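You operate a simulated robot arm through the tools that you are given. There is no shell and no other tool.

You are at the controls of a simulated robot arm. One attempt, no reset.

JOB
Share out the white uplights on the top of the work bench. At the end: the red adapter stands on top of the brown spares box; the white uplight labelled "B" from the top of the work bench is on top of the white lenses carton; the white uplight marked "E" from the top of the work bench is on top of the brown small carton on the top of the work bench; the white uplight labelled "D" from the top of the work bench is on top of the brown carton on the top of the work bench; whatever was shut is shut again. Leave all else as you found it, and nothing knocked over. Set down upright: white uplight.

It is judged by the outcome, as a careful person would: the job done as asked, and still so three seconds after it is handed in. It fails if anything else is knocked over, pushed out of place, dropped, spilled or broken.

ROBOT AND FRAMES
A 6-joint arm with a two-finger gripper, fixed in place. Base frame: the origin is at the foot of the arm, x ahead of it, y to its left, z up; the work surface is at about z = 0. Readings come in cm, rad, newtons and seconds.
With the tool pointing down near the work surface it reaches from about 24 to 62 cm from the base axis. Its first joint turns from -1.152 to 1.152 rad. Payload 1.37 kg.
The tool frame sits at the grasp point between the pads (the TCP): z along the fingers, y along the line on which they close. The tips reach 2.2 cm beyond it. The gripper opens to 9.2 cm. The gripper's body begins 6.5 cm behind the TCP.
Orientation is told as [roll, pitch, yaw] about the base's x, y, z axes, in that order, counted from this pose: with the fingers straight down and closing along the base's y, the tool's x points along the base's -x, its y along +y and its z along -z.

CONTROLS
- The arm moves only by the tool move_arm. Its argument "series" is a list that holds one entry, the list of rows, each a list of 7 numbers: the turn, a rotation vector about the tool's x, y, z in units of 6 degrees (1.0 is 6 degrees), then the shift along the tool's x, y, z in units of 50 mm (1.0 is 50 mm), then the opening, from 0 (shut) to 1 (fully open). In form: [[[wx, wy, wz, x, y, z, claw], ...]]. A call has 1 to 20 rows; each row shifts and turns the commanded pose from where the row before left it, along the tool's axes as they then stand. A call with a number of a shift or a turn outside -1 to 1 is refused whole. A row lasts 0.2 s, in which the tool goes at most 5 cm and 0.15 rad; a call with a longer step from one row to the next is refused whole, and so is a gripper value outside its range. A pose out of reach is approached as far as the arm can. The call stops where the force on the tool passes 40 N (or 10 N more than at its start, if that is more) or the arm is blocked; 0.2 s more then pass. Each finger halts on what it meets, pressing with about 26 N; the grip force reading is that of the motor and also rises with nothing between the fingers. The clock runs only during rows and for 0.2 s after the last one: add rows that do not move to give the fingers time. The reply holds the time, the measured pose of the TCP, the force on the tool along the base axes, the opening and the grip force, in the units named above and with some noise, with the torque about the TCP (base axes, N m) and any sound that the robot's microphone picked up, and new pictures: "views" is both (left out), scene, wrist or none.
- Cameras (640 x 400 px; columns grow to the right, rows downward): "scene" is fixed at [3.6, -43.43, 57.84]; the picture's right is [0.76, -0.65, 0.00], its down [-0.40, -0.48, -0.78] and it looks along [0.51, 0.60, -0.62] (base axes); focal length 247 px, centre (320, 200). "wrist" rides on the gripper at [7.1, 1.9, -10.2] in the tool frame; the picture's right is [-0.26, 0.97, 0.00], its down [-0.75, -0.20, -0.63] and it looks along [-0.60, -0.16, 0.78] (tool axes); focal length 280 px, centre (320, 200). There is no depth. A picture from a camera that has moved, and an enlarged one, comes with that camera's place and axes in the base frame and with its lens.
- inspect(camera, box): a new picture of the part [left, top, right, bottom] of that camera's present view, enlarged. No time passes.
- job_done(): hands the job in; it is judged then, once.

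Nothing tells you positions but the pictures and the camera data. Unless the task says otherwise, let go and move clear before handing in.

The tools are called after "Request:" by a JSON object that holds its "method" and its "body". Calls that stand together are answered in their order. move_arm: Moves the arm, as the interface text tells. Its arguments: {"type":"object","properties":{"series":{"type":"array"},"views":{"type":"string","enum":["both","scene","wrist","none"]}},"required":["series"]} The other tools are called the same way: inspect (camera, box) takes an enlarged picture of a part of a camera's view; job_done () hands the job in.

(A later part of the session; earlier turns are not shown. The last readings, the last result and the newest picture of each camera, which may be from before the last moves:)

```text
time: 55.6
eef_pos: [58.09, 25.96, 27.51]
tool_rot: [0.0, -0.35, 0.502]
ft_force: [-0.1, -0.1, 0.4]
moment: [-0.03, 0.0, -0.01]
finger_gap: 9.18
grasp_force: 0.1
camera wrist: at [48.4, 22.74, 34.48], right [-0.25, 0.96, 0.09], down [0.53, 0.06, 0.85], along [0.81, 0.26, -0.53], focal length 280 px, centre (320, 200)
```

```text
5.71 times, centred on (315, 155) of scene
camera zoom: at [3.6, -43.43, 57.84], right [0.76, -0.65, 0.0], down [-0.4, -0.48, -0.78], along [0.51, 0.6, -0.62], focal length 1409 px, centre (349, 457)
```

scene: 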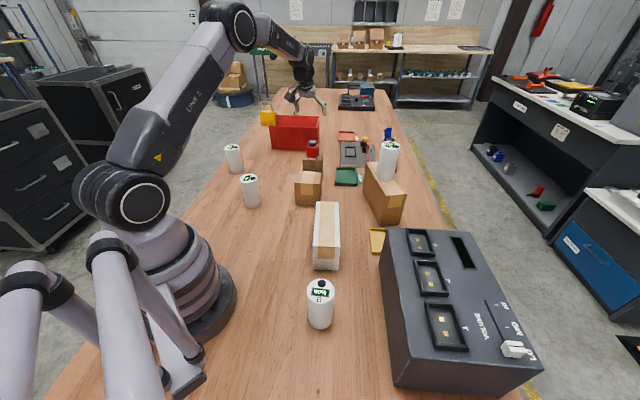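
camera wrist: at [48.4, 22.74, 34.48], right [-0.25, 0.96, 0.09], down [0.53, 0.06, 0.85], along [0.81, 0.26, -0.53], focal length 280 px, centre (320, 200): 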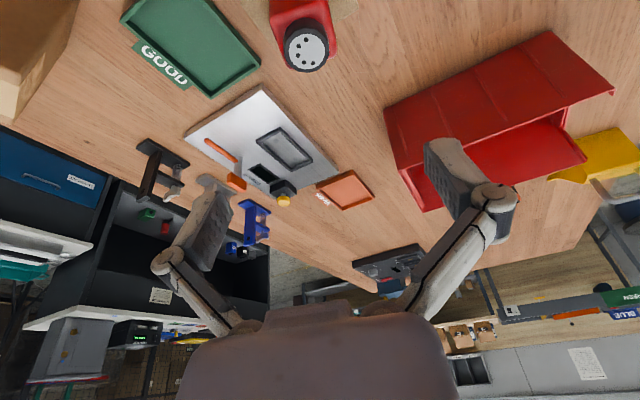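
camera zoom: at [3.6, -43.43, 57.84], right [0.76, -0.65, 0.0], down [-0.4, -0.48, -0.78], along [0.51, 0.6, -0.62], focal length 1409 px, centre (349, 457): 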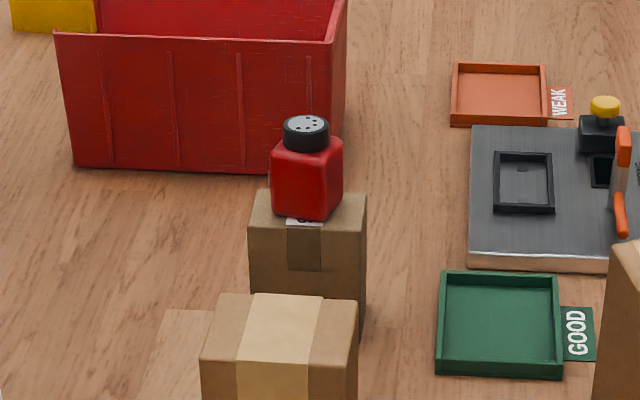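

The adapter stands well on the spares box. Now moving to uplight E near [36.2, 51.3], turning to face it and reducing the tilt to 15°.

Request:
{"method": "move_arm", "body": {"series": [[[0, 0, 0, 0.138, 0.651, -0.06, 1], [0, 0, 0, 0.138, 0.651, -0.06, 1], [0, 0, 0, 0.138, 0.651, -0.06, 1], [0, 0, 0, 0.138, 0.651, -0.06, 1], [0, 0, 0, 0.138, 0.651, -0.06, 1], [0, 0, 0, 0.138, 0.651, -0.06, 1], [0, 0, 0, 0.138, 0.651, -0.06, 1], [0, 0, 0, 0.138, 0.651, -0.06, 1], [0, 0, 0, 0.138, 0.651, -0.06, 1], [0, 0, 0, 0.138, 0.651, -0.06, 1], [-0.2965, 0, -0.8147, 0, 0, 0, 1], [-0.2965, 0, -0.8147, 0, 0, 0, 1], [-0.2965, 0, -0.8147, 0, 0, 0, 1], [-0.2965, 0, -0.8147, 0, 0, 0, 1], [-0.2965, 0, -0.8147, 0, 0, 0, 1], [0, 0.83, 0, 0, 0, 0, 1], [0, 0, 0, 0, 0, 0, 1]]]}}

```text
time: 59.2
eef_pos: [36.04, 50.75, 27.88]
tool_rot: [0.0, -0.263, 0.956]
ft_force: [-0.1, -1.3, 0.2]
moment: [0.01, -0.03, -0.02]
finger_gap: 9.23
grasp_force: 0.0
camera wrist: at [29.0, 44.19, 35.82], right [-0.64, 0.76, 0.07], down [0.49, 0.34, 0.8], along [0.59, 0.55, -0.6], focal length 280 px, centre (320, 200)
```

scene: 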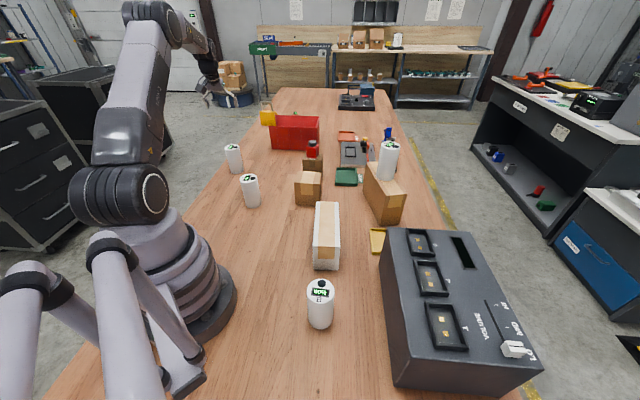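
wrist: 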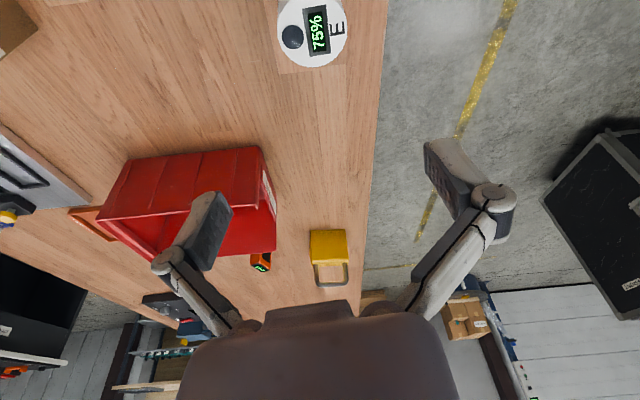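

E is almost under the hand. Small correction and descent to just above it.

Request:
{"method": "move_arm", "body": {"series": [[[0, 0, 0, -0.091, 0.074, 0.0244, 1], [0, 0, 0, 0.181, 0, 0.671, 1], [0, 0, 0, 0.181, 0, 0.671, 1], [0, 0, 0, 0.181, 0, 0.671, 1], [0, 0, 0, 0.12, 0, 0.447, 1], [0, 0, 0, 0, 0, 0, 1], [0, 0, 0, 0, 0, 0, 1]]]}}

Request:
{"method": "inspect", "body": {"camera": "wrist", "box": [200, 0, 480, 220]}}

```text
time: 60.8
eef_pos: [36.01, 51.46, 15.32]
tool_rot: [-0.001, -0.262, 0.955]
ft_force: [0.7, -1.0, 0.0]
moment: [0.03, 0.01, -0.02]
finger_gap: 9.21
grasp_force: 0.0
camera wrist: at [29.12, 44.88, 23.12], right [-0.64, 0.76, 0.07], down [0.49, 0.34, 0.8], along [0.59, 0.55, -0.6], focal length 280 px, centre (320, 200)
```

scene: 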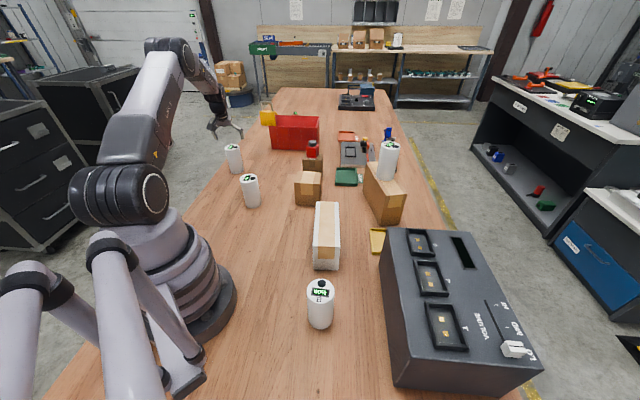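
wrist: 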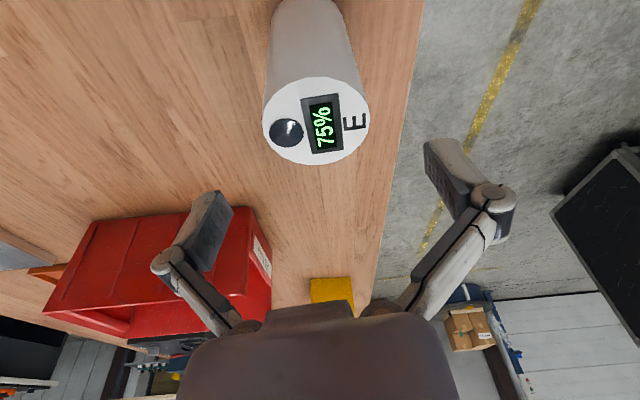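

```text
1.82 times, centred on (340, 110) of wrist
camera zoom: at [29.12, 44.88, 23.12], right [-0.64, 0.76, 0.07], down [0.49, 0.34, 0.8], along [0.59, 0.55, -0.6], focal length 510 px, centre (284, 364)
```

zoom: 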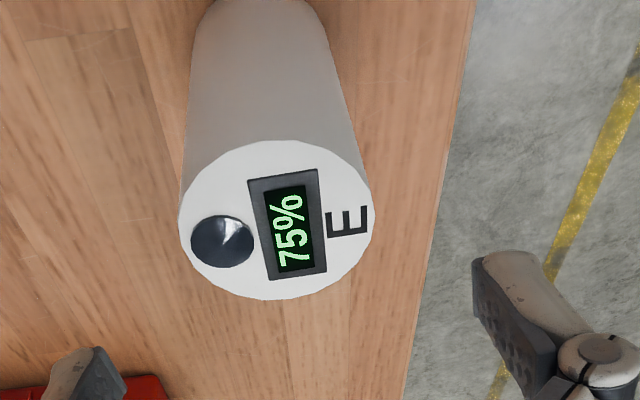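

E is centred to within a few millimetres; I correct and descend so its top is about 1.8 cm above the TCP, then close.

Request:
{"method": "move_arm", "body": {"series": [[[0, 0, 0, 0.1246, 0.0113, 0.3877, 1], [0, 0, 0, 0.1246, 0.0113, 0.3877, 1], [0, 0, 0, 0.1246, 0.0113, 0.3877, 1], [0, 0, 0, 0, 0, 0, 1], [0, 0, 0, 0, 0, 0, 1]]], "views": "wrist"}}

```text
time: 62.0
eef_pos: [35.64, 51.3, 9.2]
tool_rot: [0.0, -0.263, 0.954]
ft_force: [0.8, 0.1, 0.7]
moment: [0.01, 0.0, -0.01]
finger_gap: 9.2
grasp_force: 0.2
camera wrist: at [28.76, 44.67, 17.05], right [-0.64, 0.76, 0.07], down [0.49, 0.34, 0.8], along [0.59, 0.55, -0.6], focal length 280 px, centre (320, 200)
```

wrist: 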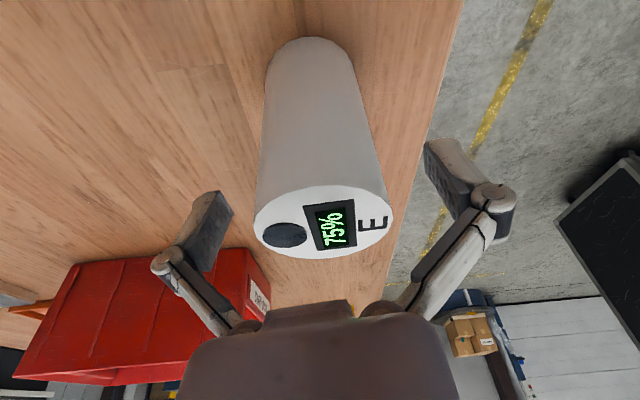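

Request:
{"method": "move_arm", "body": {"series": [[[0, 0, 0, 0, 0, 0, 0.4], [0, 0, 0, 0, 0, 0, 0.4], [0, 0, 0, 0, 0, 0, 0.4], [0, 0, 0, 0, 0, 0, 0.4], [0, 0, 0, 0, 0, 0, 0.4]]], "views": "none"}}

Request:
{"method": "move_arm", "body": {"series": [[[0, 0, 0, -0.026, 0, -0.097, 0.4], [0, 0, 0, -0.052, 0, -0.193, 0.4], [0, 0, 0, -0.052, 0, -0.193, 0.4], [0, 0, 0, -0.052, 0, -0.193, 0.4], [0, 0, 0, 0, 0, 0, 0.4]]]}}

```text
time: 63.2
eef_pos: [35.7, 51.32, 9.32]
tool_rot: [0.0, -0.264, 0.956]
ft_force: [2.4, -3.3, 5.1]
moment: [-0.11, 0.01, 0.03]
finger_gap: 5.72
grasp_force: 26.1
```

```text
time: 64.4
eef_pos: [35.68, 51.42, 12.72]
tool_rot: [0.001, -0.261, 0.956]
ft_force: [-0.1, 0.3, -5.3]
moment: [-0.01, 0.04, 0.03]
finger_gap: 5.72
grasp_force: 26.0
camera wrist: at [28.72, 44.66, 20.51], right [-0.64, 0.76, 0.07], down [0.49, 0.34, 0.8], along [0.59, 0.55, -0.6], focal length 280 px, centre (320, 200)
```

scene: 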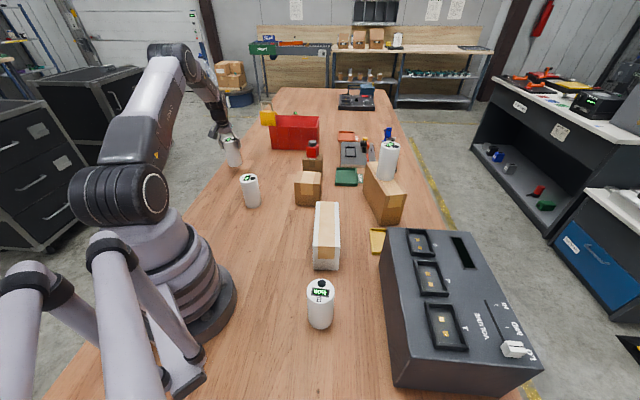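
wrist: 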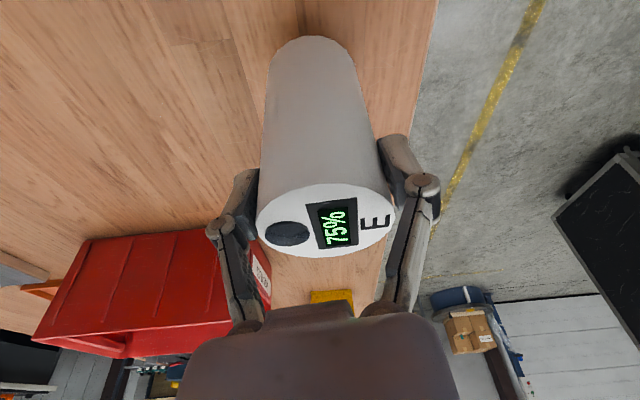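

E is held firmly. Raising it, turning, then carrying it across to above the PADS small carton near [47.7, 15.0].

Request:
{"method": "move_arm", "body": {"series": [[[0, 0, 0, -0.1, 0, -0.373, 0.4], [0, 0, 0, -0.166, 0, -0.618, 0.4], [0, 0, 0, -0.166, 0, -0.618, 0.4], [0, 0, 0, -0.166, 0, -0.618, 0.4], [0, 0, 0, -0.166, 0, -0.618, 0.4], [0, 0, 0, -0.166, 0, -0.618, 0.4], [0, 0, 0, -0.066, 0, -0.245, 0.4], [0.23, 0, 0.858, 0, 0, 0, 0.4], [0.23, 0, 0.858, 0, 0, 0, 0.4], [0.23, 0, 0.858, 0, 0, 0, 0.4], [0.23, 0, 0.858, 0, 0, 0, 0.4], [0.23, 0, 0.858, 0, 0, 0, 0.4], [0.23, 0, 0.858, 0, 0, 0, 0.4], [0.23, 0, 0.858, 0, 0, 0, 0.4], [0, 0, 0, 0, 0, 0, 0.4]]], "views": "none"}}

Request:
{"method": "move_arm", "body": {"series": [[[0, 0, 0, -0.005, -0.3, 0.001, 0.4], [0, 0, 0, -0.009, -0.638, 0.002, 0.4], [0, 0, 0, -0.009, -0.638, 0.002, 0.4], [0, 0, 0, -0.009, -0.638, 0.002, 0.4], [0, 0, 0, -0.009, -0.638, 0.002, 0.4], [0, 0, 0, -0.009, -0.638, 0.002, 0.4], [0, 0, 0, -0.009, -0.638, 0.002, 0.4], [0, 0, 0, -0.009, -0.638, 0.002, 0.4], [0, 0, 0, -0.009, -0.638, 0.002, 0.4], [0, 0, 0, -0.009, -0.638, 0.002, 0.4], [0, 0, 0, -0.009, -0.638, 0.002, 0.4], [0, 0, 0, -0.009, -0.638, 0.002, 0.4], [0, 0, 0, -0.006, -0.34, 0.001, 0.4], [0, 0, 0, 0, 0, 0, 0.4], [0, 0, 0, 0, 0, 0, 0.4]]]}}

Request:
{"method": "inspect", "body": {"camera": "wrist", "box": [160, 0, 480, 200]}}

Request:
{"method": "inspect", "body": {"camera": "scene", "box": [260, 90, 360, 215]}}

```text
time: 67.6
eef_pos: [35.57, 51.2, 31.86]
tool_rot: [-0.001, -0.262, 0.3]
ft_force: [0.1, -0.3, -6.4]
moment: [-0.02, 0.02, -0.02]
finger_gap: 5.73
grasp_force: 26.2
```

```text
time: 70.8
eef_pos: [47.49, 15.01, 31.77]
tool_rot: [0.001, -0.261, 0.304]
ft_force: [1.1, 0.5, -5.9]
moment: [-0.02, 0.03, -0.01]
finger_gap: 5.71
grasp_force: 26.7
camera wrist: at [37.93, 14.06, 39.6], right [-0.05, 1.0, 0.07], down [0.6, -0.03, 0.8], along [0.8, 0.08, -0.6], focal length 280 px, centre (320, 200)
```

scene: 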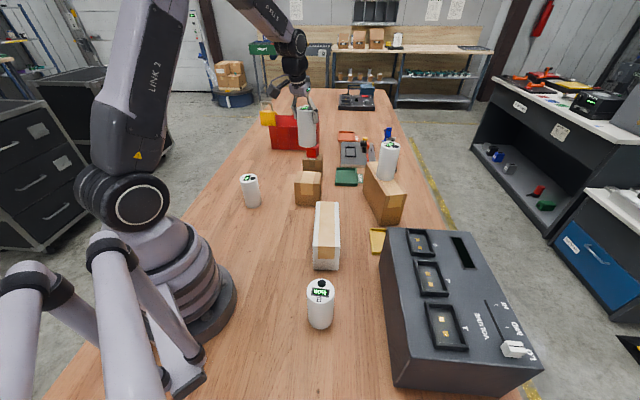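
wrist: 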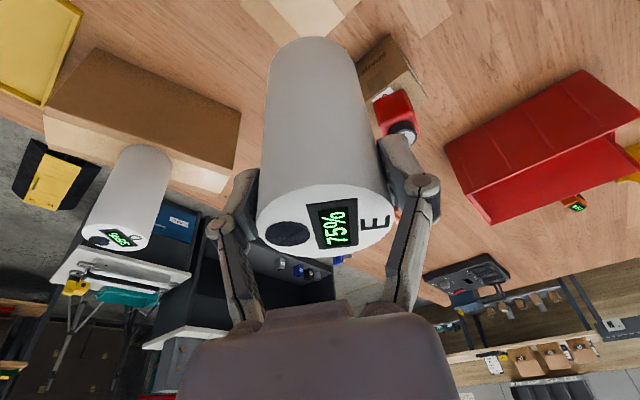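

```text
2.00 times, centred on (320, 100) of wrist
camera zoom: at [37.93, 14.06, 39.6], right [-0.05, 1.0, 0.07], down [0.6, -0.03, 0.8], along [0.8, 0.08, -0.6], focal length 561 px, centre (320, 400)
```

zoom: 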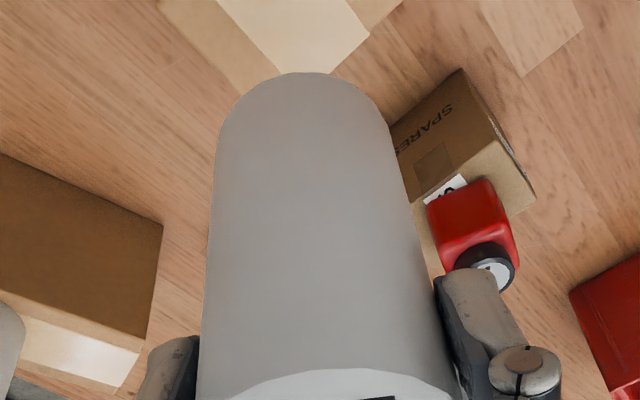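

```text
3.20 times, centred on (310, 152) of scene
camera zoom: at [3.6, -43.43, 57.84], right [0.76, -0.65, 0.0], down [-0.4, -0.48, -0.78], along [0.5, 0.6, -0.62], focal length 789 px, centre (352, 352)
```

zoom: 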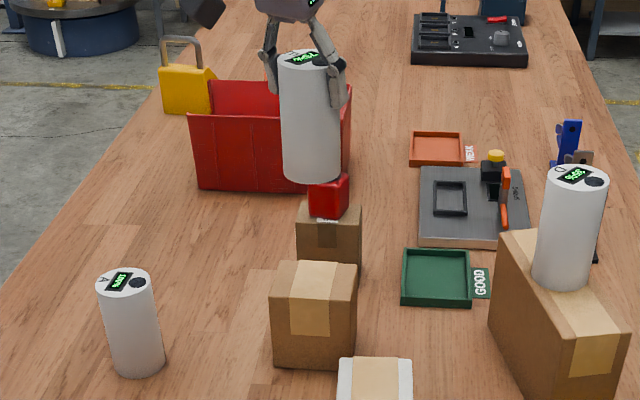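

Descending to about 3 cm above the small carton to check the alignment.

Request:
{"method": "move_arm", "body": {"series": [[[0, 0, 0, 0.127, 0, 0.473, 0.4], [0, 0, 0, 0.127, 0, 0.473, 0.4], [0, 0, 0, 0.127, 0, 0.473, 0.4], [0, 0, 0, 0.127, 0, 0.473, 0.4], [0, 0, 0, 0, 0, 0, 0.4], [0, 0, 0, 0, 0, 0, 0.4]]]}}

Request:
{"method": "inspect", "body": {"camera": "wrist", "box": [160, 0, 480, 200]}}

Request:
{"method": "inspect", "body": {"camera": "scene", "box": [270, 130, 350, 215]}}

```text
time: 72.2
eef_pos: [47.52, 15.13, 21.89]
tool_rot: [0.0, -0.262, 0.305]
ft_force: [0.0, -0.3, -6.1]
moment: [-0.05, 0.02, -0.02]
finger_gap: 5.71
grasp_force: 25.6
camera wrist: at [37.98, 14.07, 29.79], right [-0.05, 1.0, 0.07], down [0.6, -0.03, 0.8], along [0.8, 0.08, -0.6], focal length 280 px, centre (320, 200)
```

scene: 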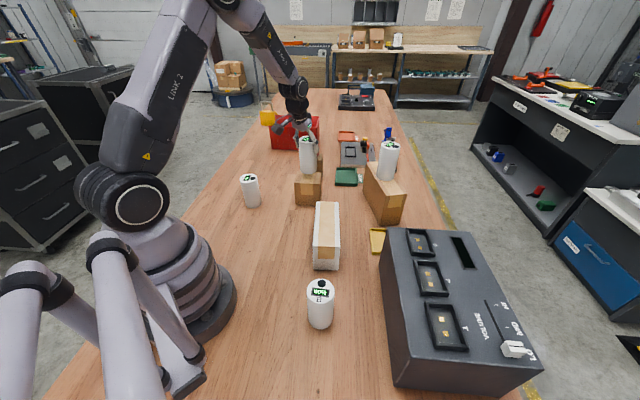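
wrist: 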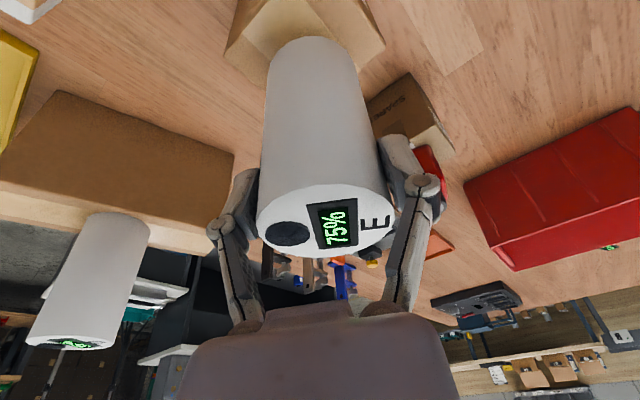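

```text
2.00 times, centred on (320, 100) of wrist
camera zoom: at [37.98, 14.07, 29.79], right [-0.05, 1.0, 0.07], down [0.6, -0.03, 0.8], along [0.8, 0.08, -0.6], focal length 561 px, centre (320, 400)
```

zoom: 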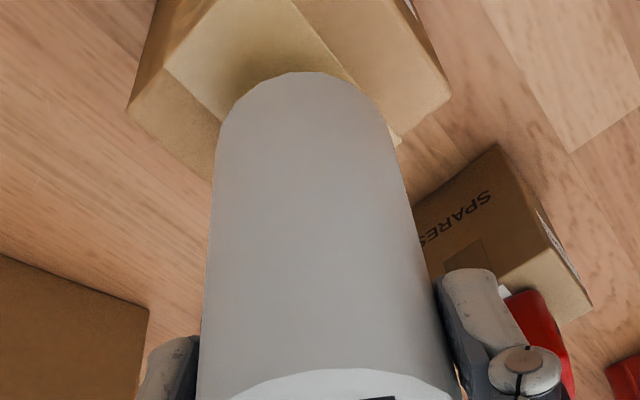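

```text
4.71 times, centred on (310, 172) of scene
camera zoom: at [3.6, -43.43, 57.84], right [0.76, -0.65, 0.0], down [-0.4, -0.48, -0.78], along [0.5, 0.6, -0.62], focal length 1160 px, centre (367, 329)
```

zoom: 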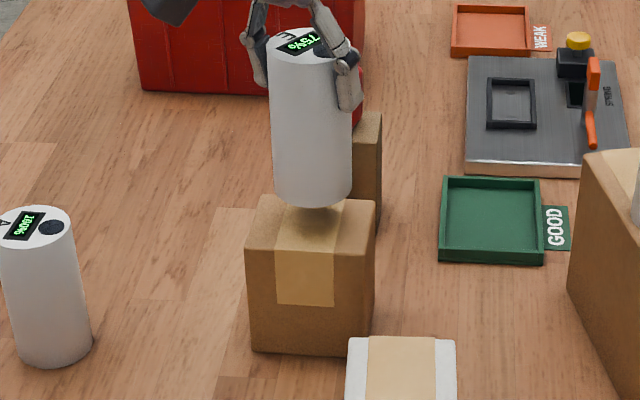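

E is nearly centred over the PADS carton; a small shift, then lowering most of the way.

Request:
{"method": "move_arm", "body": {"series": [[[0, 0, 0, 0.058, -0.03, -0.0155, 0.4], [0, 0, 0, 0.0466, 0, 0.174, 0.4], [0, 0, 0, 0.0466, 0, 0.174, 0.4], [0, 0, 0, 0.0414, 0, 0.1545, 0.4], [0, 0, 0, 0, 0, 0, 0.4], [0, 0, 0, 0, 0, 0, 0.4]]], "views": "none"}}

Request:
{"method": "inspect", "body": {"camera": "wrist", "box": [160, 0, 480, 200]}}

Request:
{"method": "inspect", "body": {"camera": "scene", "box": [280, 130, 340, 215]}}

```text
time: 73.6
eef_pos: [47.3, 14.6, 19.29]
tool_rot: [-0.001, -0.262, 0.305]
ft_force: [0.2, 0.6, -6.0]
moment: [-0.01, 0.02, 0.01]
finger_gap: 5.69
grasp_force: 26.3
```

```text
2.00 times, centred on (320, 100) of wrist
camera zoom: at [37.78, 13.68, 27.24], right [-0.05, 1.0, 0.07], down [0.6, -0.03, 0.8], along [0.8, 0.08, -0.6], focal length 561 px, centre (320, 400)
```

zoom: 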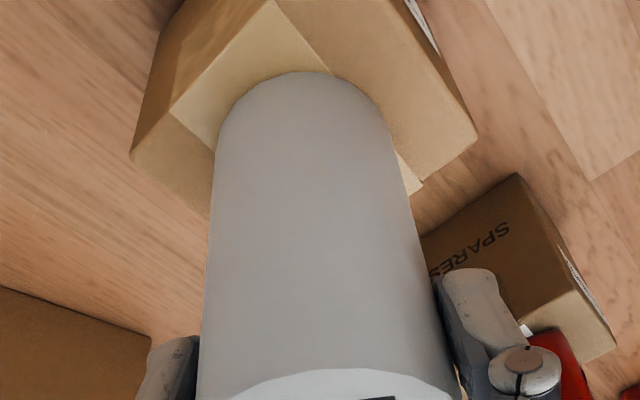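

```text
4.71 times, centred on (310, 172) of scene
camera zoom: at [3.6, -43.43, 57.84], right [0.76, -0.65, 0.0], down [-0.4, -0.48, -0.78], along [0.5, 0.6, -0.62], focal length 1160 px, centre (367, 329)
```

zoom: 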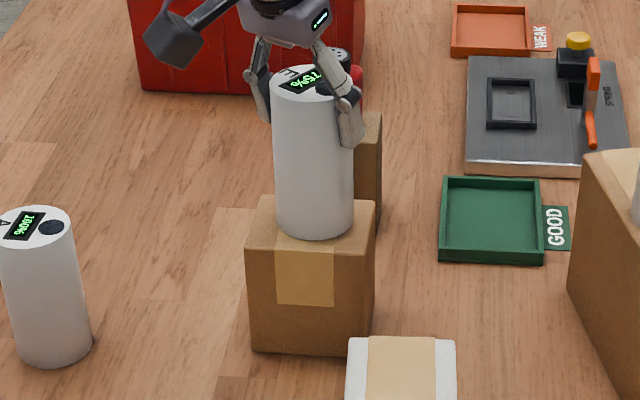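

E is centred over the carton and about half a centimetre above it. Lowering in small steps.

Request:
{"method": "move_arm", "body": {"series": [[[0, 0, 0, 0.0104, 0, 0.0386, 0.4], [0, 0, 0, 0.0104, 0, 0.0386, 0.4], [0, 0, 0, 0, 0, 0, 0.4]]], "views": "none"}}

```text
time: 74.4
eef_pos: [47.39, 14.82, 19.05]
tool_rot: [0.001, -0.269, 0.305]
ft_force: [-2.9, 1.5, 16.8]
moment: [0.09, -0.2, 0.21]
finger_gap: 5.74
grasp_force: 26.0
```

Contact made. Easing slightly and releasing gradually.

Request:
{"method": "move_arm", "body": {"series": [[[0, 0, 0, -0.007, 0, -0.026, 0.4], [0, 0, 0, 0, 0, 0, 0.6], [0, 0, 0, 0, 0, 0, 0.65], [0, 0, 0, 0, 0, 0, 0.7], [0, 0, 0, 0, 0, 0, 0.8], [0, 0, 0, 0, 0, 0, 1], [0, 0, 0, 0, 0, 0, 1], [0, 0, 0, 0, 0, 0, 1]]]}}

Request:
{"method": "inspect", "body": {"camera": "scene", "box": [280, 130, 340, 215]}}

```text
time: 76.2
eef_pos: [47.4, 14.63, 19.17]
tool_rot: [0.001, -0.263, 0.305]
ft_force: [-0.4, -0.5, -0.2]
moment: [0.02, 0.01, 0.0]
finger_gap: 9.21
grasp_force: 0.1
camera wrist: at [37.83, 13.7, 26.96], right [-0.05, 1.0, 0.07], down [0.6, -0.03, 0.8], along [0.8, 0.08, -0.6], focal length 280 px, centre (320, 200)
```

scene: 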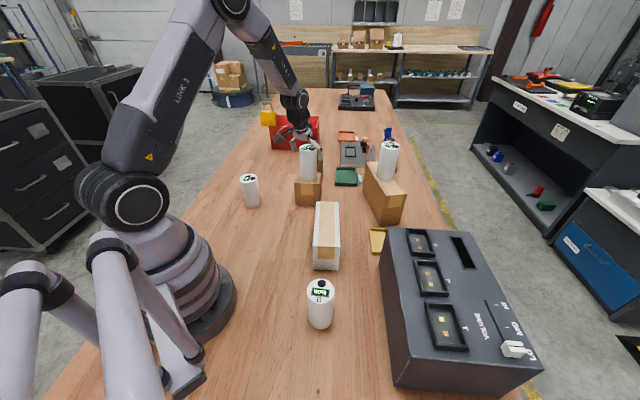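
wrist: 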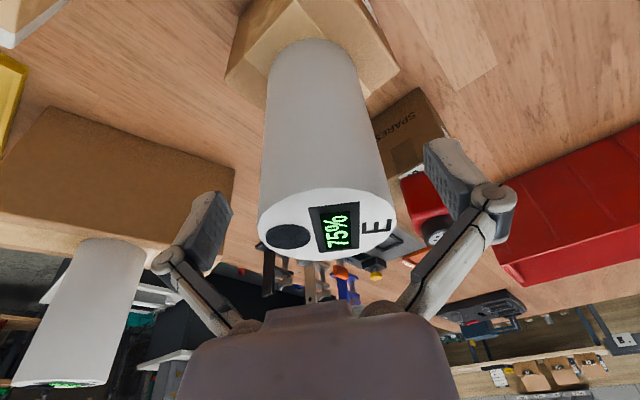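

```text
4.71 times, centred on (310, 172) of scene
camera zoom: at [3.6, -43.43, 57.84], right [0.76, -0.65, 0.0], down [-0.4, -0.48, -0.78], along [0.51, 0.6, -0.62], focal length 1160 px, centre (367, 329)
```

zoom: 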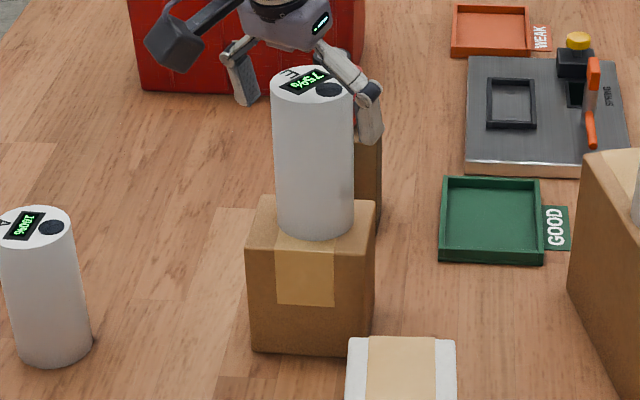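

E stands upright on the small carton. Withdrawing straight up, levelling the hand and turning toward uplight B.

Request:
{"method": "move_arm", "body": {"series": [[[0, 0, 0, -0.0518, 0, -0.193, 1], [0, 0, 0, -0.155, 0, -0.58, 1], [0, 0, 0, -0.207, 0, -0.773, 1], [0, 0, 0, -0.207, 0, -0.773, 1], [0, 0, 0, -0.155, 0, -0.58, 1], [0, 0.836, 0, 0, 0, 0, 1], [0, 0.836, 0, 0, 0, 0, 1], [0, 0.836, 0, 0, 0, 0, 1], [0, 0, 0.951, 0, 0, 0, 1], [0, 0, 0.951, 0, 0, 0, 1], [0, 0, 0.951, 0, 0, 0, 1], [0, 0, 0.951, 0, 0, 0, 1], [0, 0, 0.951, 0, 0, 0, 1], [0, 0, 0.951, 0, 0, 0, 1], [0, 0, 0.951, 0, 0, 0, 1], [0, 0, 0.951, 0, 0, 0, 1], [0, 0, 0.951, 0, 0, 0, 1], [0, 0, 0.951, 0, 0, 0, 1], [0, 0, 0.951, 0, 0, 0, 1], [0, 0, 0, 0, 0, 0, 1]]]}}

Request:
{"method": "inspect", "body": {"camera": "scene", "box": [230, 110, 430, 230]}}

```text
time: 80.4
eef_pos: [47.32, 14.69, 34.16]
tool_rot: [0.0, 0.0, -0.794]
ft_force: [0.2, -1.3, -0.2]
moment: [0.01, 0.03, 0.0]
finger_gap: 9.19
grasp_force: 0.0
camera wrist: at [43.81, 21.12, 44.24], right [0.87, 0.49, 0.0], down [0.38, -0.68, 0.62], along [0.31, -0.54, -0.78], focal length 280 px, centre (320, 200)
```

scene: 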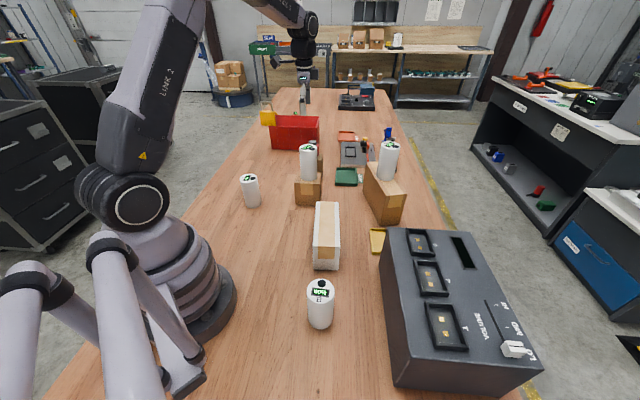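
wrist: 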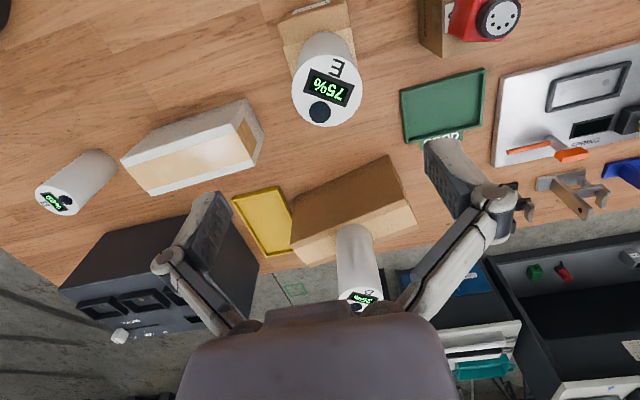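

```text
3.20 times, centred on (330, 170) of scene
camera zoom: at [3.6, -43.43, 57.84], right [0.76, -0.65, 0.0], down [-0.4, -0.48, -0.78], along [0.51, 0.6, -0.62], focal length 789 px, centre (288, 296)
```

zoom: 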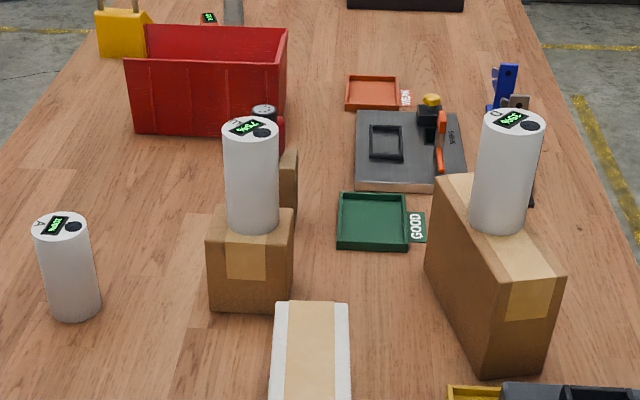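

All placed items are standing. Now travelling to uplight B near [22, -22.3].

Request:
{"method": "move_arm", "body": {"series": [[[0, 0, 0, -0.143, -0.732, 0, 1], [0, 0, 0, -0.143, -0.732, 0, 1], [0, 0, 0, -0.143, -0.732, 0, 1], [0, 0, 0, -0.143, -0.732, 0, 1], [0, 0, 0, -0.143, -0.732, 0, 1], [0, 0, 0, -0.143, -0.732, 0, 1], [0, 0, 0, -0.143, -0.732, 0, 1], [0, 0, 0, -0.143, -0.732, 0, 1], [0, 0, 0, -0.143, -0.732, 0, 1], [0, 0, 0, -0.143, -0.732, 0, 1], [0, 0, 0, -0.143, -0.732, 0, 1], [0, 0, 0, -0.143, -0.732, 0, 1], [0, 0, 0, 0, 0, 0.6, 1], [0, 0, 0, 0, 0, 0.6, 1], [0, 0, 0, 0, 0, 0.6, 1], [0, 0, 0, 0, 0, 0, 1], [0, 0, 0, 0, 0, 0, 1]]]}}

Request:
{"method": "inspect", "body": {"camera": "wrist", "box": [160, 0, 480, 200]}}

```text
time: 84.0
eef_pos: [21.89, -22.37, 25.08]
tool_rot: [-0.003, 0.0, -0.791]
ft_force: [-0.5, -0.2, -0.1]
moment: [0.0, 0.01, -0.01]
finger_gap: 9.19
grasp_force: 0.1
camera wrist: at [18.4, -16.0, 35.06], right [0.87, 0.49, 0.0], down [0.38, -0.68, 0.62], along [0.31, -0.54, -0.78], focal length 280 px, centre (320, 200)
```

scene: 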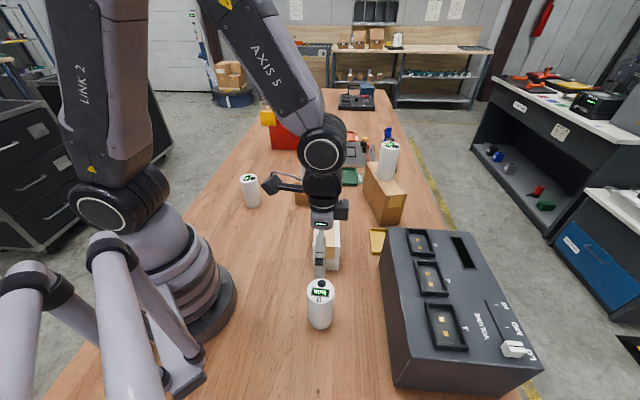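
wrist: 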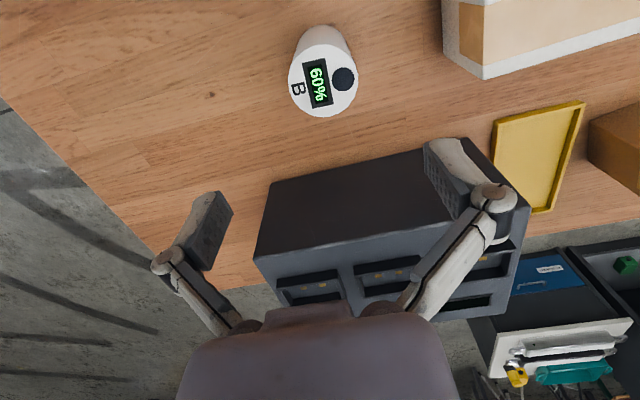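

```text
2.00 times, centred on (320, 100) of wrist
camera zoom: at [18.4, -16.0, 35.06], right [0.87, 0.49, 0.0], down [0.38, -0.68, 0.62], along [0.31, -0.54, -0.78], focal length 561 px, centre (320, 400)
```

zoom: 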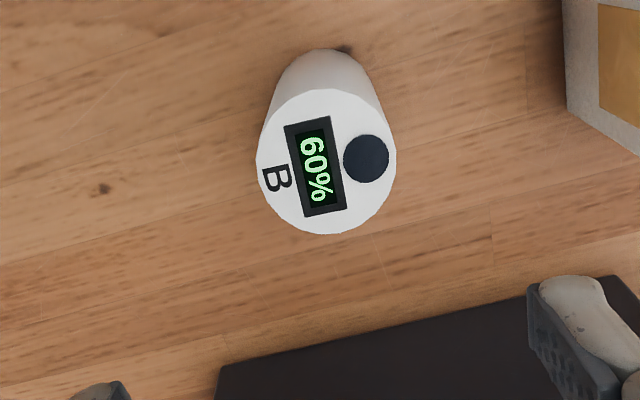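

B is nearly under the TCP; correcting by about 0.5 cm and descending to just above it.

Request:
{"method": "move_arm", "body": {"series": [[[0, 0, 0, 0.106, 0.08, 0, 1], [0, 0, 0, 0, 0, 0.575, 1], [0, 0, 0, 0, 0, 0.575, 1], [0, 0, 0, 0, 0, 0.575, 1], [0, 0, 0, 0, 0, 0.475, 1], [0, 0, 0, 0, 0, 0, 1], [0, 0, 0, 0, 0, 0, 1]]], "views": "wrist"}}

Request:
{"method": "inspect", "body": {"camera": "wrist", "box": [160, 0, 480, 200]}}

```text
time: 85.6
eef_pos: [21.99, -21.57, 14.12]
tool_rot: [-0.001, 0.0, -0.794]
ft_force: [-0.1, 0.0, 0.1]
moment: [-0.01, 0.02, -0.01]
finger_gap: 9.17
grasp_force: 0.0
camera wrist: at [18.53, -15.1, 24.2], right [0.87, 0.49, 0.0], down [0.38, -0.68, 0.62], along [0.31, -0.54, -0.78], focal length 280 px, centre (320, 200)
```

wrist: 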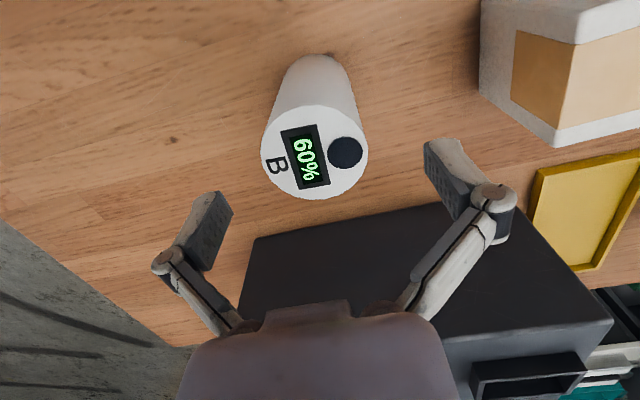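

```text
2.00 times, centred on (320, 100) of wrist
camera zoom: at [18.53, -15.1, 24.2], right [0.87, 0.49, 0.0], down [0.38, -0.68, 0.62], along [0.31, -0.54, -0.78], focal length 561 px, centre (320, 400)
```

zoom: 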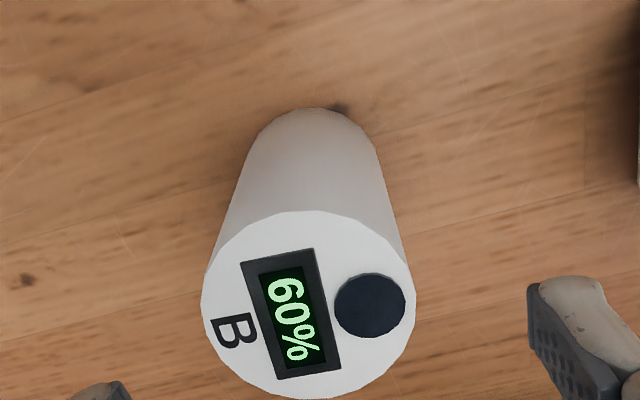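

Fine-tuning 3 mm and lowering around B's upper part, then closing.

Request:
{"method": "move_arm", "body": {"series": [[[0, 0, 0, 0.025, -0.052, 0, 1], [0, 0, 0, 0, 0, 0.33, 1], [0, 0, 0, 0, 0, 0.33, 1], [0, 0, 0, 0, 0, 0.32, 1], [0, 0, 0, 0, 0, 0, 1], [0, 0, 0, 0, 0, 0, 1]]], "views": "wrist"}}

```text
time: 87.0
eef_pos: [21.66, -21.61, 9.32]
tool_rot: [0.0, 0.0, -0.791]
ft_force: [-1.3, 1.1, 0.7]
moment: [0.0, 0.0, 0.03]
finger_gap: 9.19
grasp_force: 0.0
camera wrist: at [18.18, -15.17, 19.3], right [0.87, 0.49, 0.0], down [0.38, -0.68, 0.62], along [0.31, -0.54, -0.78], focal length 280 px, centre (320, 200)
```

wrist: 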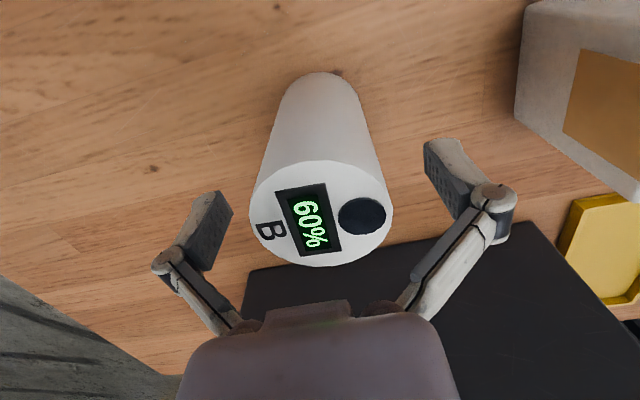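

Request:
{"method": "move_arm", "body": {"series": [[[0, 0, 0, 0, 0, 0, 0.4], [0, 0, 0, 0, 0, 0, 0.4], [0, 0, 0, 0, 0, 0, 0.4], [0, 0, 0, 0, 0, 0, 0.4], [0, 0, 0, 0, 0, 0, 0.4]]], "views": "none"}}

Request:
{"method": "move_arm", "body": {"series": [[[0, 0, 0, 0, 0, -0.1, 0.4], [0, 0, 0, 0, 0, -0.2, 0.4], [0, 0, 0, 0, 0, -0.2, 0.4], [0, 0, 0, 0, 0, -0.2, 0.4], [0, 0, 0, 0, 0, 0, 0.4]]]}}

```text
time: 88.2
eef_pos: [21.68, -21.63, 9.29]
tool_rot: [0.0, 0.0, -0.792]
ft_force: [-5.1, -3.3, 10.5]
moment: [-0.02, 0.02, 0.0]
finger_gap: 5.74
grasp_force: 26.7
```

```text
time: 89.4
eef_pos: [21.56, -21.62, 12.85]
tool_rot: [0.0, 0.002, -0.793]
ft_force: [0.3, 0.2, -5.4]
moment: [0.05, 0.04, 0.03]
finger_gap: 5.76
grasp_force: 25.9
camera wrist: at [18.09, -15.16, 22.85], right [0.87, 0.49, 0.0], down [0.38, -0.68, 0.62], along [0.31, -0.54, -0.78], focal length 280 px, centre (320, 200)
```

scene: 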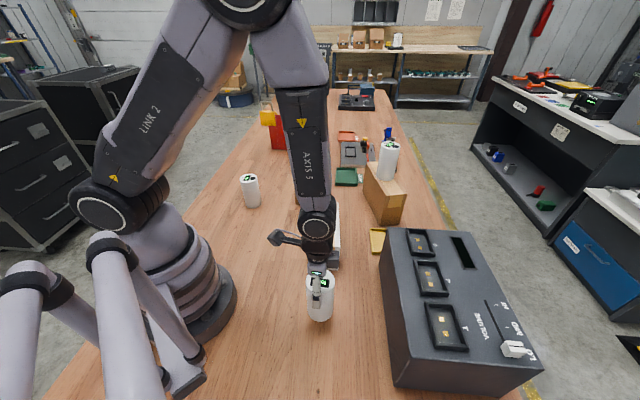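
wrist: 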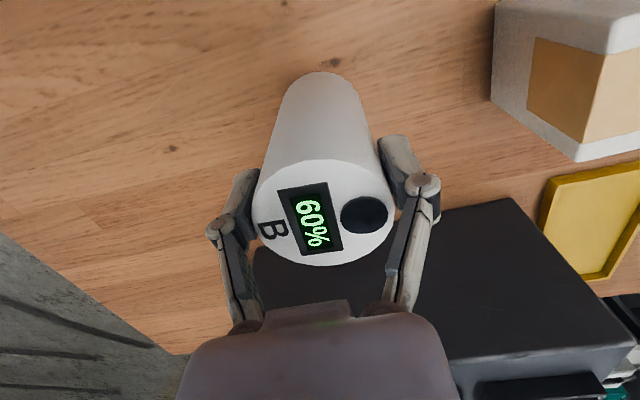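

B is lifted. Raising it, turning, and carrying it above the white carton near [40.4, -3.4].

Request:
{"method": "move_arm", "body": {"series": [[[0, 0, 0, 0, 0, -0.5, 0.4], [0, 0, 0, 0, 0, -0.7, 0.4], [0, 0, 0, 0, 0, -0.7, 0.4], [0, 0, 0, 0, 0, -0.4, 0.4], [0, 0, -0.969, 0, 0, 0, 0.4], [0, 0, -0.969, 0, 0, 0, 0.4], [0, 0, -0.969, 0, 0, 0, 0.4], [0, 0, -0.969, 0, 0, 0, 0.4], [0, 0, -0.969, 0, 0, 0, 0.4], [0, 0, -0.969, 0, 0, 0, 0.4], [0, 0, -0.969, 0, 0, 0, 0.4], [0, 0, 0, -0.42, 0.48, 0, 0.4], [0, 0, 0, -0.489, 0.563, 0, 0.4], [0, 0, 0, -0.489, 0.563, 0, 0.4], [0, 0, 0, -0.489, 0.563, 0, 0.4], [0, 0, 0, -0.489, 0.563, 0, 0.4], [0, 0, 0, -0.489, 0.563, 0, 0.4], [0, 0, 0, -0.489, 0.563, 0, 0.4], [0, 0, 0, 0, 0, 0, 0.4], [0, 0, 0, 0, 0, 0, 0.4]]]}}

Request:
{"method": "inspect", "body": {"camera": "wrist", "box": [80, 0, 560, 220]}}

Request:
{"method": "inspect", "body": {"camera": "scene", "box": [280, 150, 380, 290]}}

```text
time: 93.6
eef_pos: [39.94, -4.13, 24.22]
tool_rot: [-0.001, 0.003, -0.083]
ft_force: [0.4, 0.0, -6.2]
moment: [0.03, 0.06, 0.01]
finger_gap: 5.75
grasp_force: 26.2
camera wrist: at [33.23, -1.48, 34.3], right [0.34, 0.94, 0.0], down [0.73, -0.27, 0.62], along [0.59, -0.21, -0.78], focal length 280 px, centre (320, 200)
```

scene: 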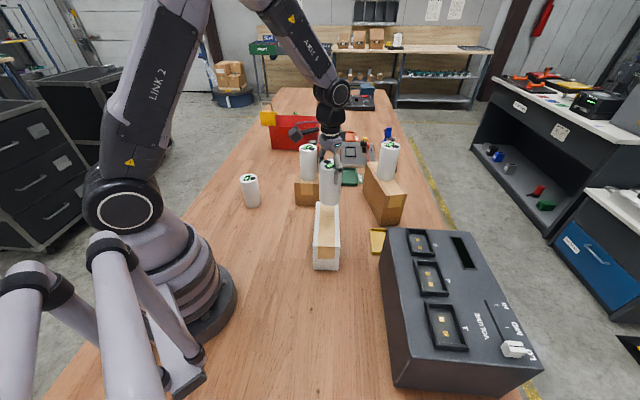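
wrist: 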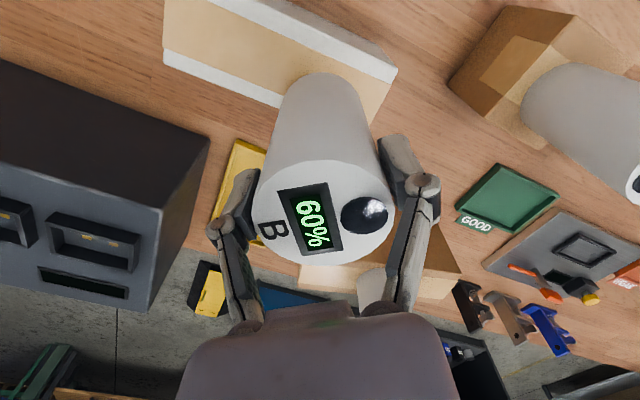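

```text
1.33 times, centred on (320, 110) of wrist
camera zoom: at [33.23, -1.48, 34.3], right [0.34, 0.94, 0.0], down [0.73, -0.27, 0.62], along [0.59, -0.21, -0.78], focal length 374 px, centre (320, 320)
```

zoom: 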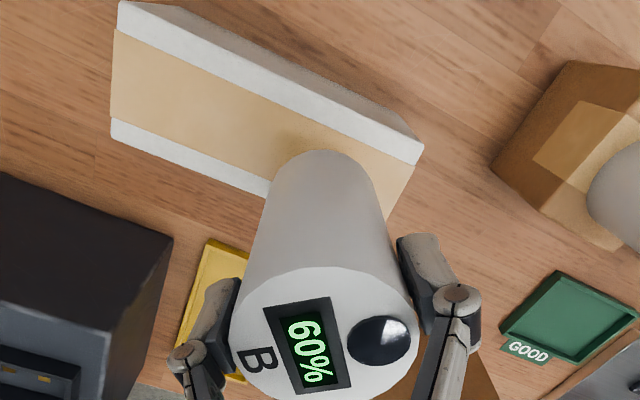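

```text
2.86 times, centred on (330, 220) of scene
camera zoom: at [3.61, -43.43, 57.84], right [0.76, -0.65, 0.0], down [-0.4, -0.48, -0.78], along [0.5, 0.6, -0.62], focal length 705 px, centre (291, 143)
```

zoom: 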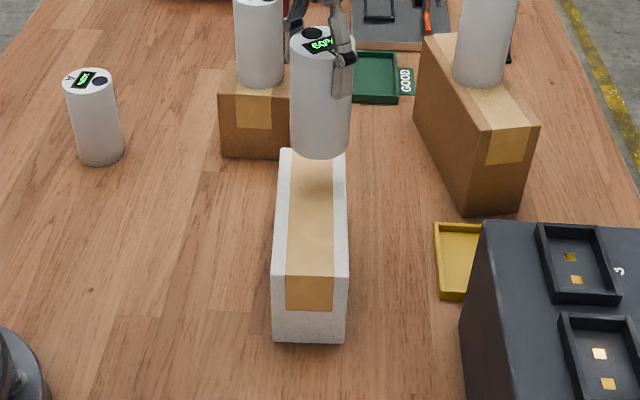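

The white carton is taller than I first judged (about 10–12 cm), with B's base still above it. I zoom in to measure its top precisely before lowering.

Request:
{"method": "inspect", "body": {"camera": "wrist", "box": [150, 0, 410, 130]}}

Request:
{"method": "inspect", "body": {"camera": "scene", "box": [300, 150, 360, 280]}}

```text
2.46 times, centred on (280, 65) of wrist
camera zoom: at [33.23, -1.48, 34.3], right [0.34, 0.94, 0.0], down [0.73, -0.27, 0.62], along [0.59, -0.21, -0.78], focal length 690 px, centre (418, 532)
```

zoom: 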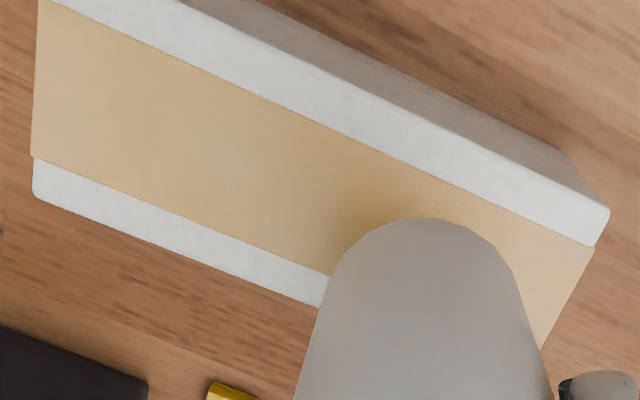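

```text
3.08 times, centred on (330, 215) of scene
camera zoom: at [3.61, -43.43, 57.84], right [0.76, -0.65, 0.0], down [-0.4, -0.48, -0.78], along [0.5, 0.6, -0.62], focal length 759 px, centre (289, 154)
```

zoom: 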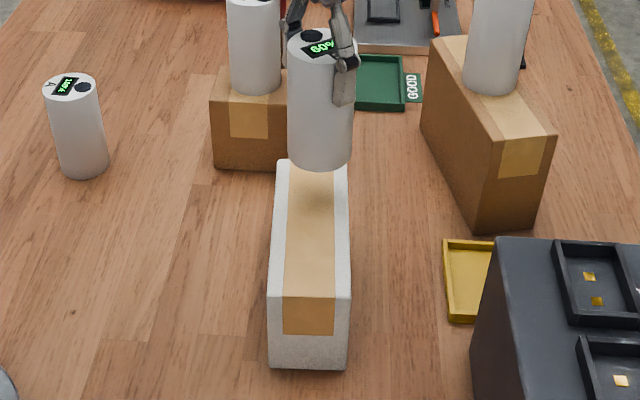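

The white carton's top is at about 9.7 cm with centre near [37.7, -6.3]. I shift B over that point and lower part of the way.

Request:
{"method": "move_arm", "body": {"series": [[[0, 0, 0, 0.206, -0.238, 0, 0.4], [0, 0, 0, 0.206, -0.238, 0, 0.4], [0, 0, 0, 0, 0, 0.25, 0.4], [0, 0, 0, 0, 0, 0.25, 0.4], [0, 0, 0, 0, 0, 0, 0.4], [0, 0, 0, 0, 0, 0, 0.4]]], "views": "none"}}

Request:
{"method": "inspect", "body": {"camera": "wrist", "box": [130, 0, 450, 180]}}

Request:
{"method": "inspect", "body": {"camera": "scene", "box": [300, 150, 360, 280]}}

```text
time: 95.0
eef_pos: [37.6, -6.05, 21.8]
tool_rot: [0.001, 0.002, -0.083]
ft_force: [0.8, -0.7, -6.4]
moment: [-0.03, 0.02, 0.02]
finger_gap: 5.78
grasp_force: 26.6
```

```text
2.00 times, centred on (290, 90) of wrist
camera zoom: at [30.85, -3.57, 31.82], right [0.34, 0.94, 0.0], down [0.73, -0.27, 0.62], along [0.59, -0.21, -0.78], focal length 561 px, centre (380, 420)
```

zoom: 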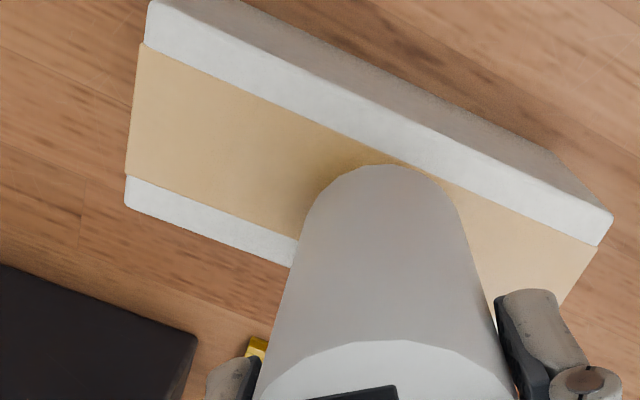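

```text
3.08 times, centred on (330, 215) of scene
camera zoom: at [3.6, -43.43, 57.84], right [0.76, -0.65, 0.0], down [-0.4, -0.48, -0.78], along [0.5, 0.6, -0.62], focal length 759 px, centre (289, 154)
```

zoom: 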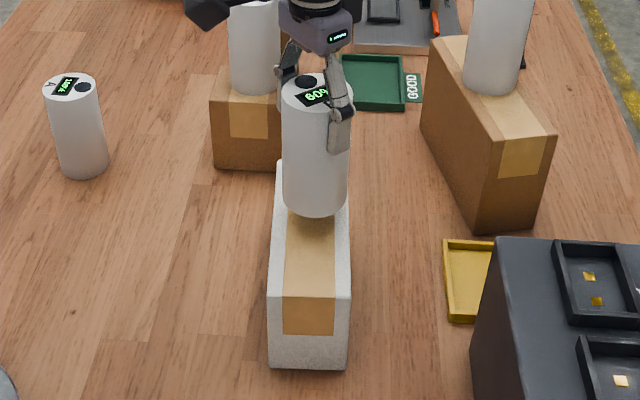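

B is centred over the white carton. Lowering to just above contact.

Request:
{"method": "move_arm", "body": {"series": [[[0, 0, 0, 0, -0.02, 0.16, 0.4], [0, 0, 0, 0, 0, 0.16, 0.4], [0, 0, 0, 0, 0, 0.1, 0.4], [0, 0, 0, 0, 0, 0, 0.4], [0, 0, 0, 0, 0, 0, 0.4]]], "views": "none"}}

Request:
{"method": "inspect", "body": {"camera": "wrist", "box": [130, 0, 450, 180]}}

Request:
{"method": "inspect", "body": {"camera": "scene", "box": [300, 170, 360, 270]}}

```text
time: 96.2
eef_pos: [37.55, -6.18, 19.62]
tool_rot: [0.001, 0.001, -0.082]
ft_force: [-0.5, -0.4, -5.0]
moment: [-0.02, 0.03, 0.02]
finger_gap: 5.74
grasp_force: 26.3
```

```text
2.00 times, centred on (290, 90) of wrist
camera zoom: at [30.8, -3.66, 29.67], right [0.34, 0.94, 0.0], down [0.73, -0.27, 0.62], along [0.59, -0.21, -0.78], focal length 561 px, centre (380, 420)
```

zoom: 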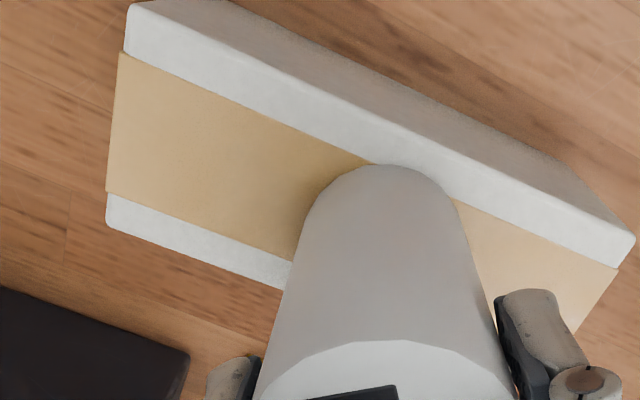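

```text
4.00 times, centred on (330, 220) of scene
camera zoom: at [3.6, -43.43, 57.84], right [0.76, -0.65, 0.0], down [-0.4, -0.48, -0.78], along [0.5, 0.6, -0.62], focal length 986 px, centre (280, 120)
```

zoom: 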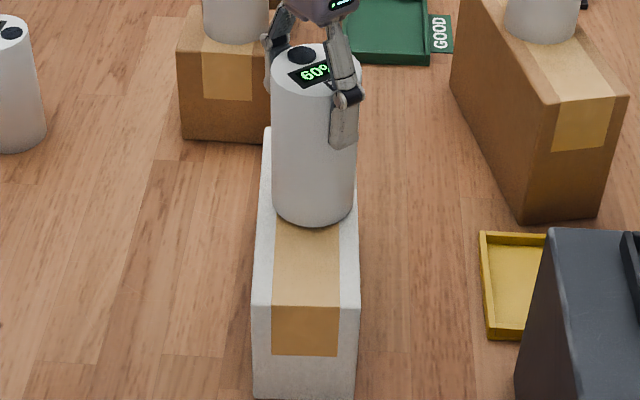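

B appears about 4 mm outward of the carton's centre line; correcting and lowering in small steps.

Request:
{"method": "move_arm", "body": {"series": [[[0, 0, 0, 0.058, 0.041, 0, 0.4], [0, 0, 0, 0, 0, 0.04, 0.4], [0, 0, 0, 0, 0, 0.04, 0.4], [0, 0, 0, 0, 0, 0, 0.4]]], "views": "none"}}

```text
time: 97.2
eef_pos: [37.54, -5.88, 19.3]
tool_rot: [-0.001, 0.0, -0.082]
ft_force: [-1.9, 2.7, 5.5]
moment: [0.26, 0.16, 0.04]
finger_gap: 5.77
grasp_force: 26.1
```

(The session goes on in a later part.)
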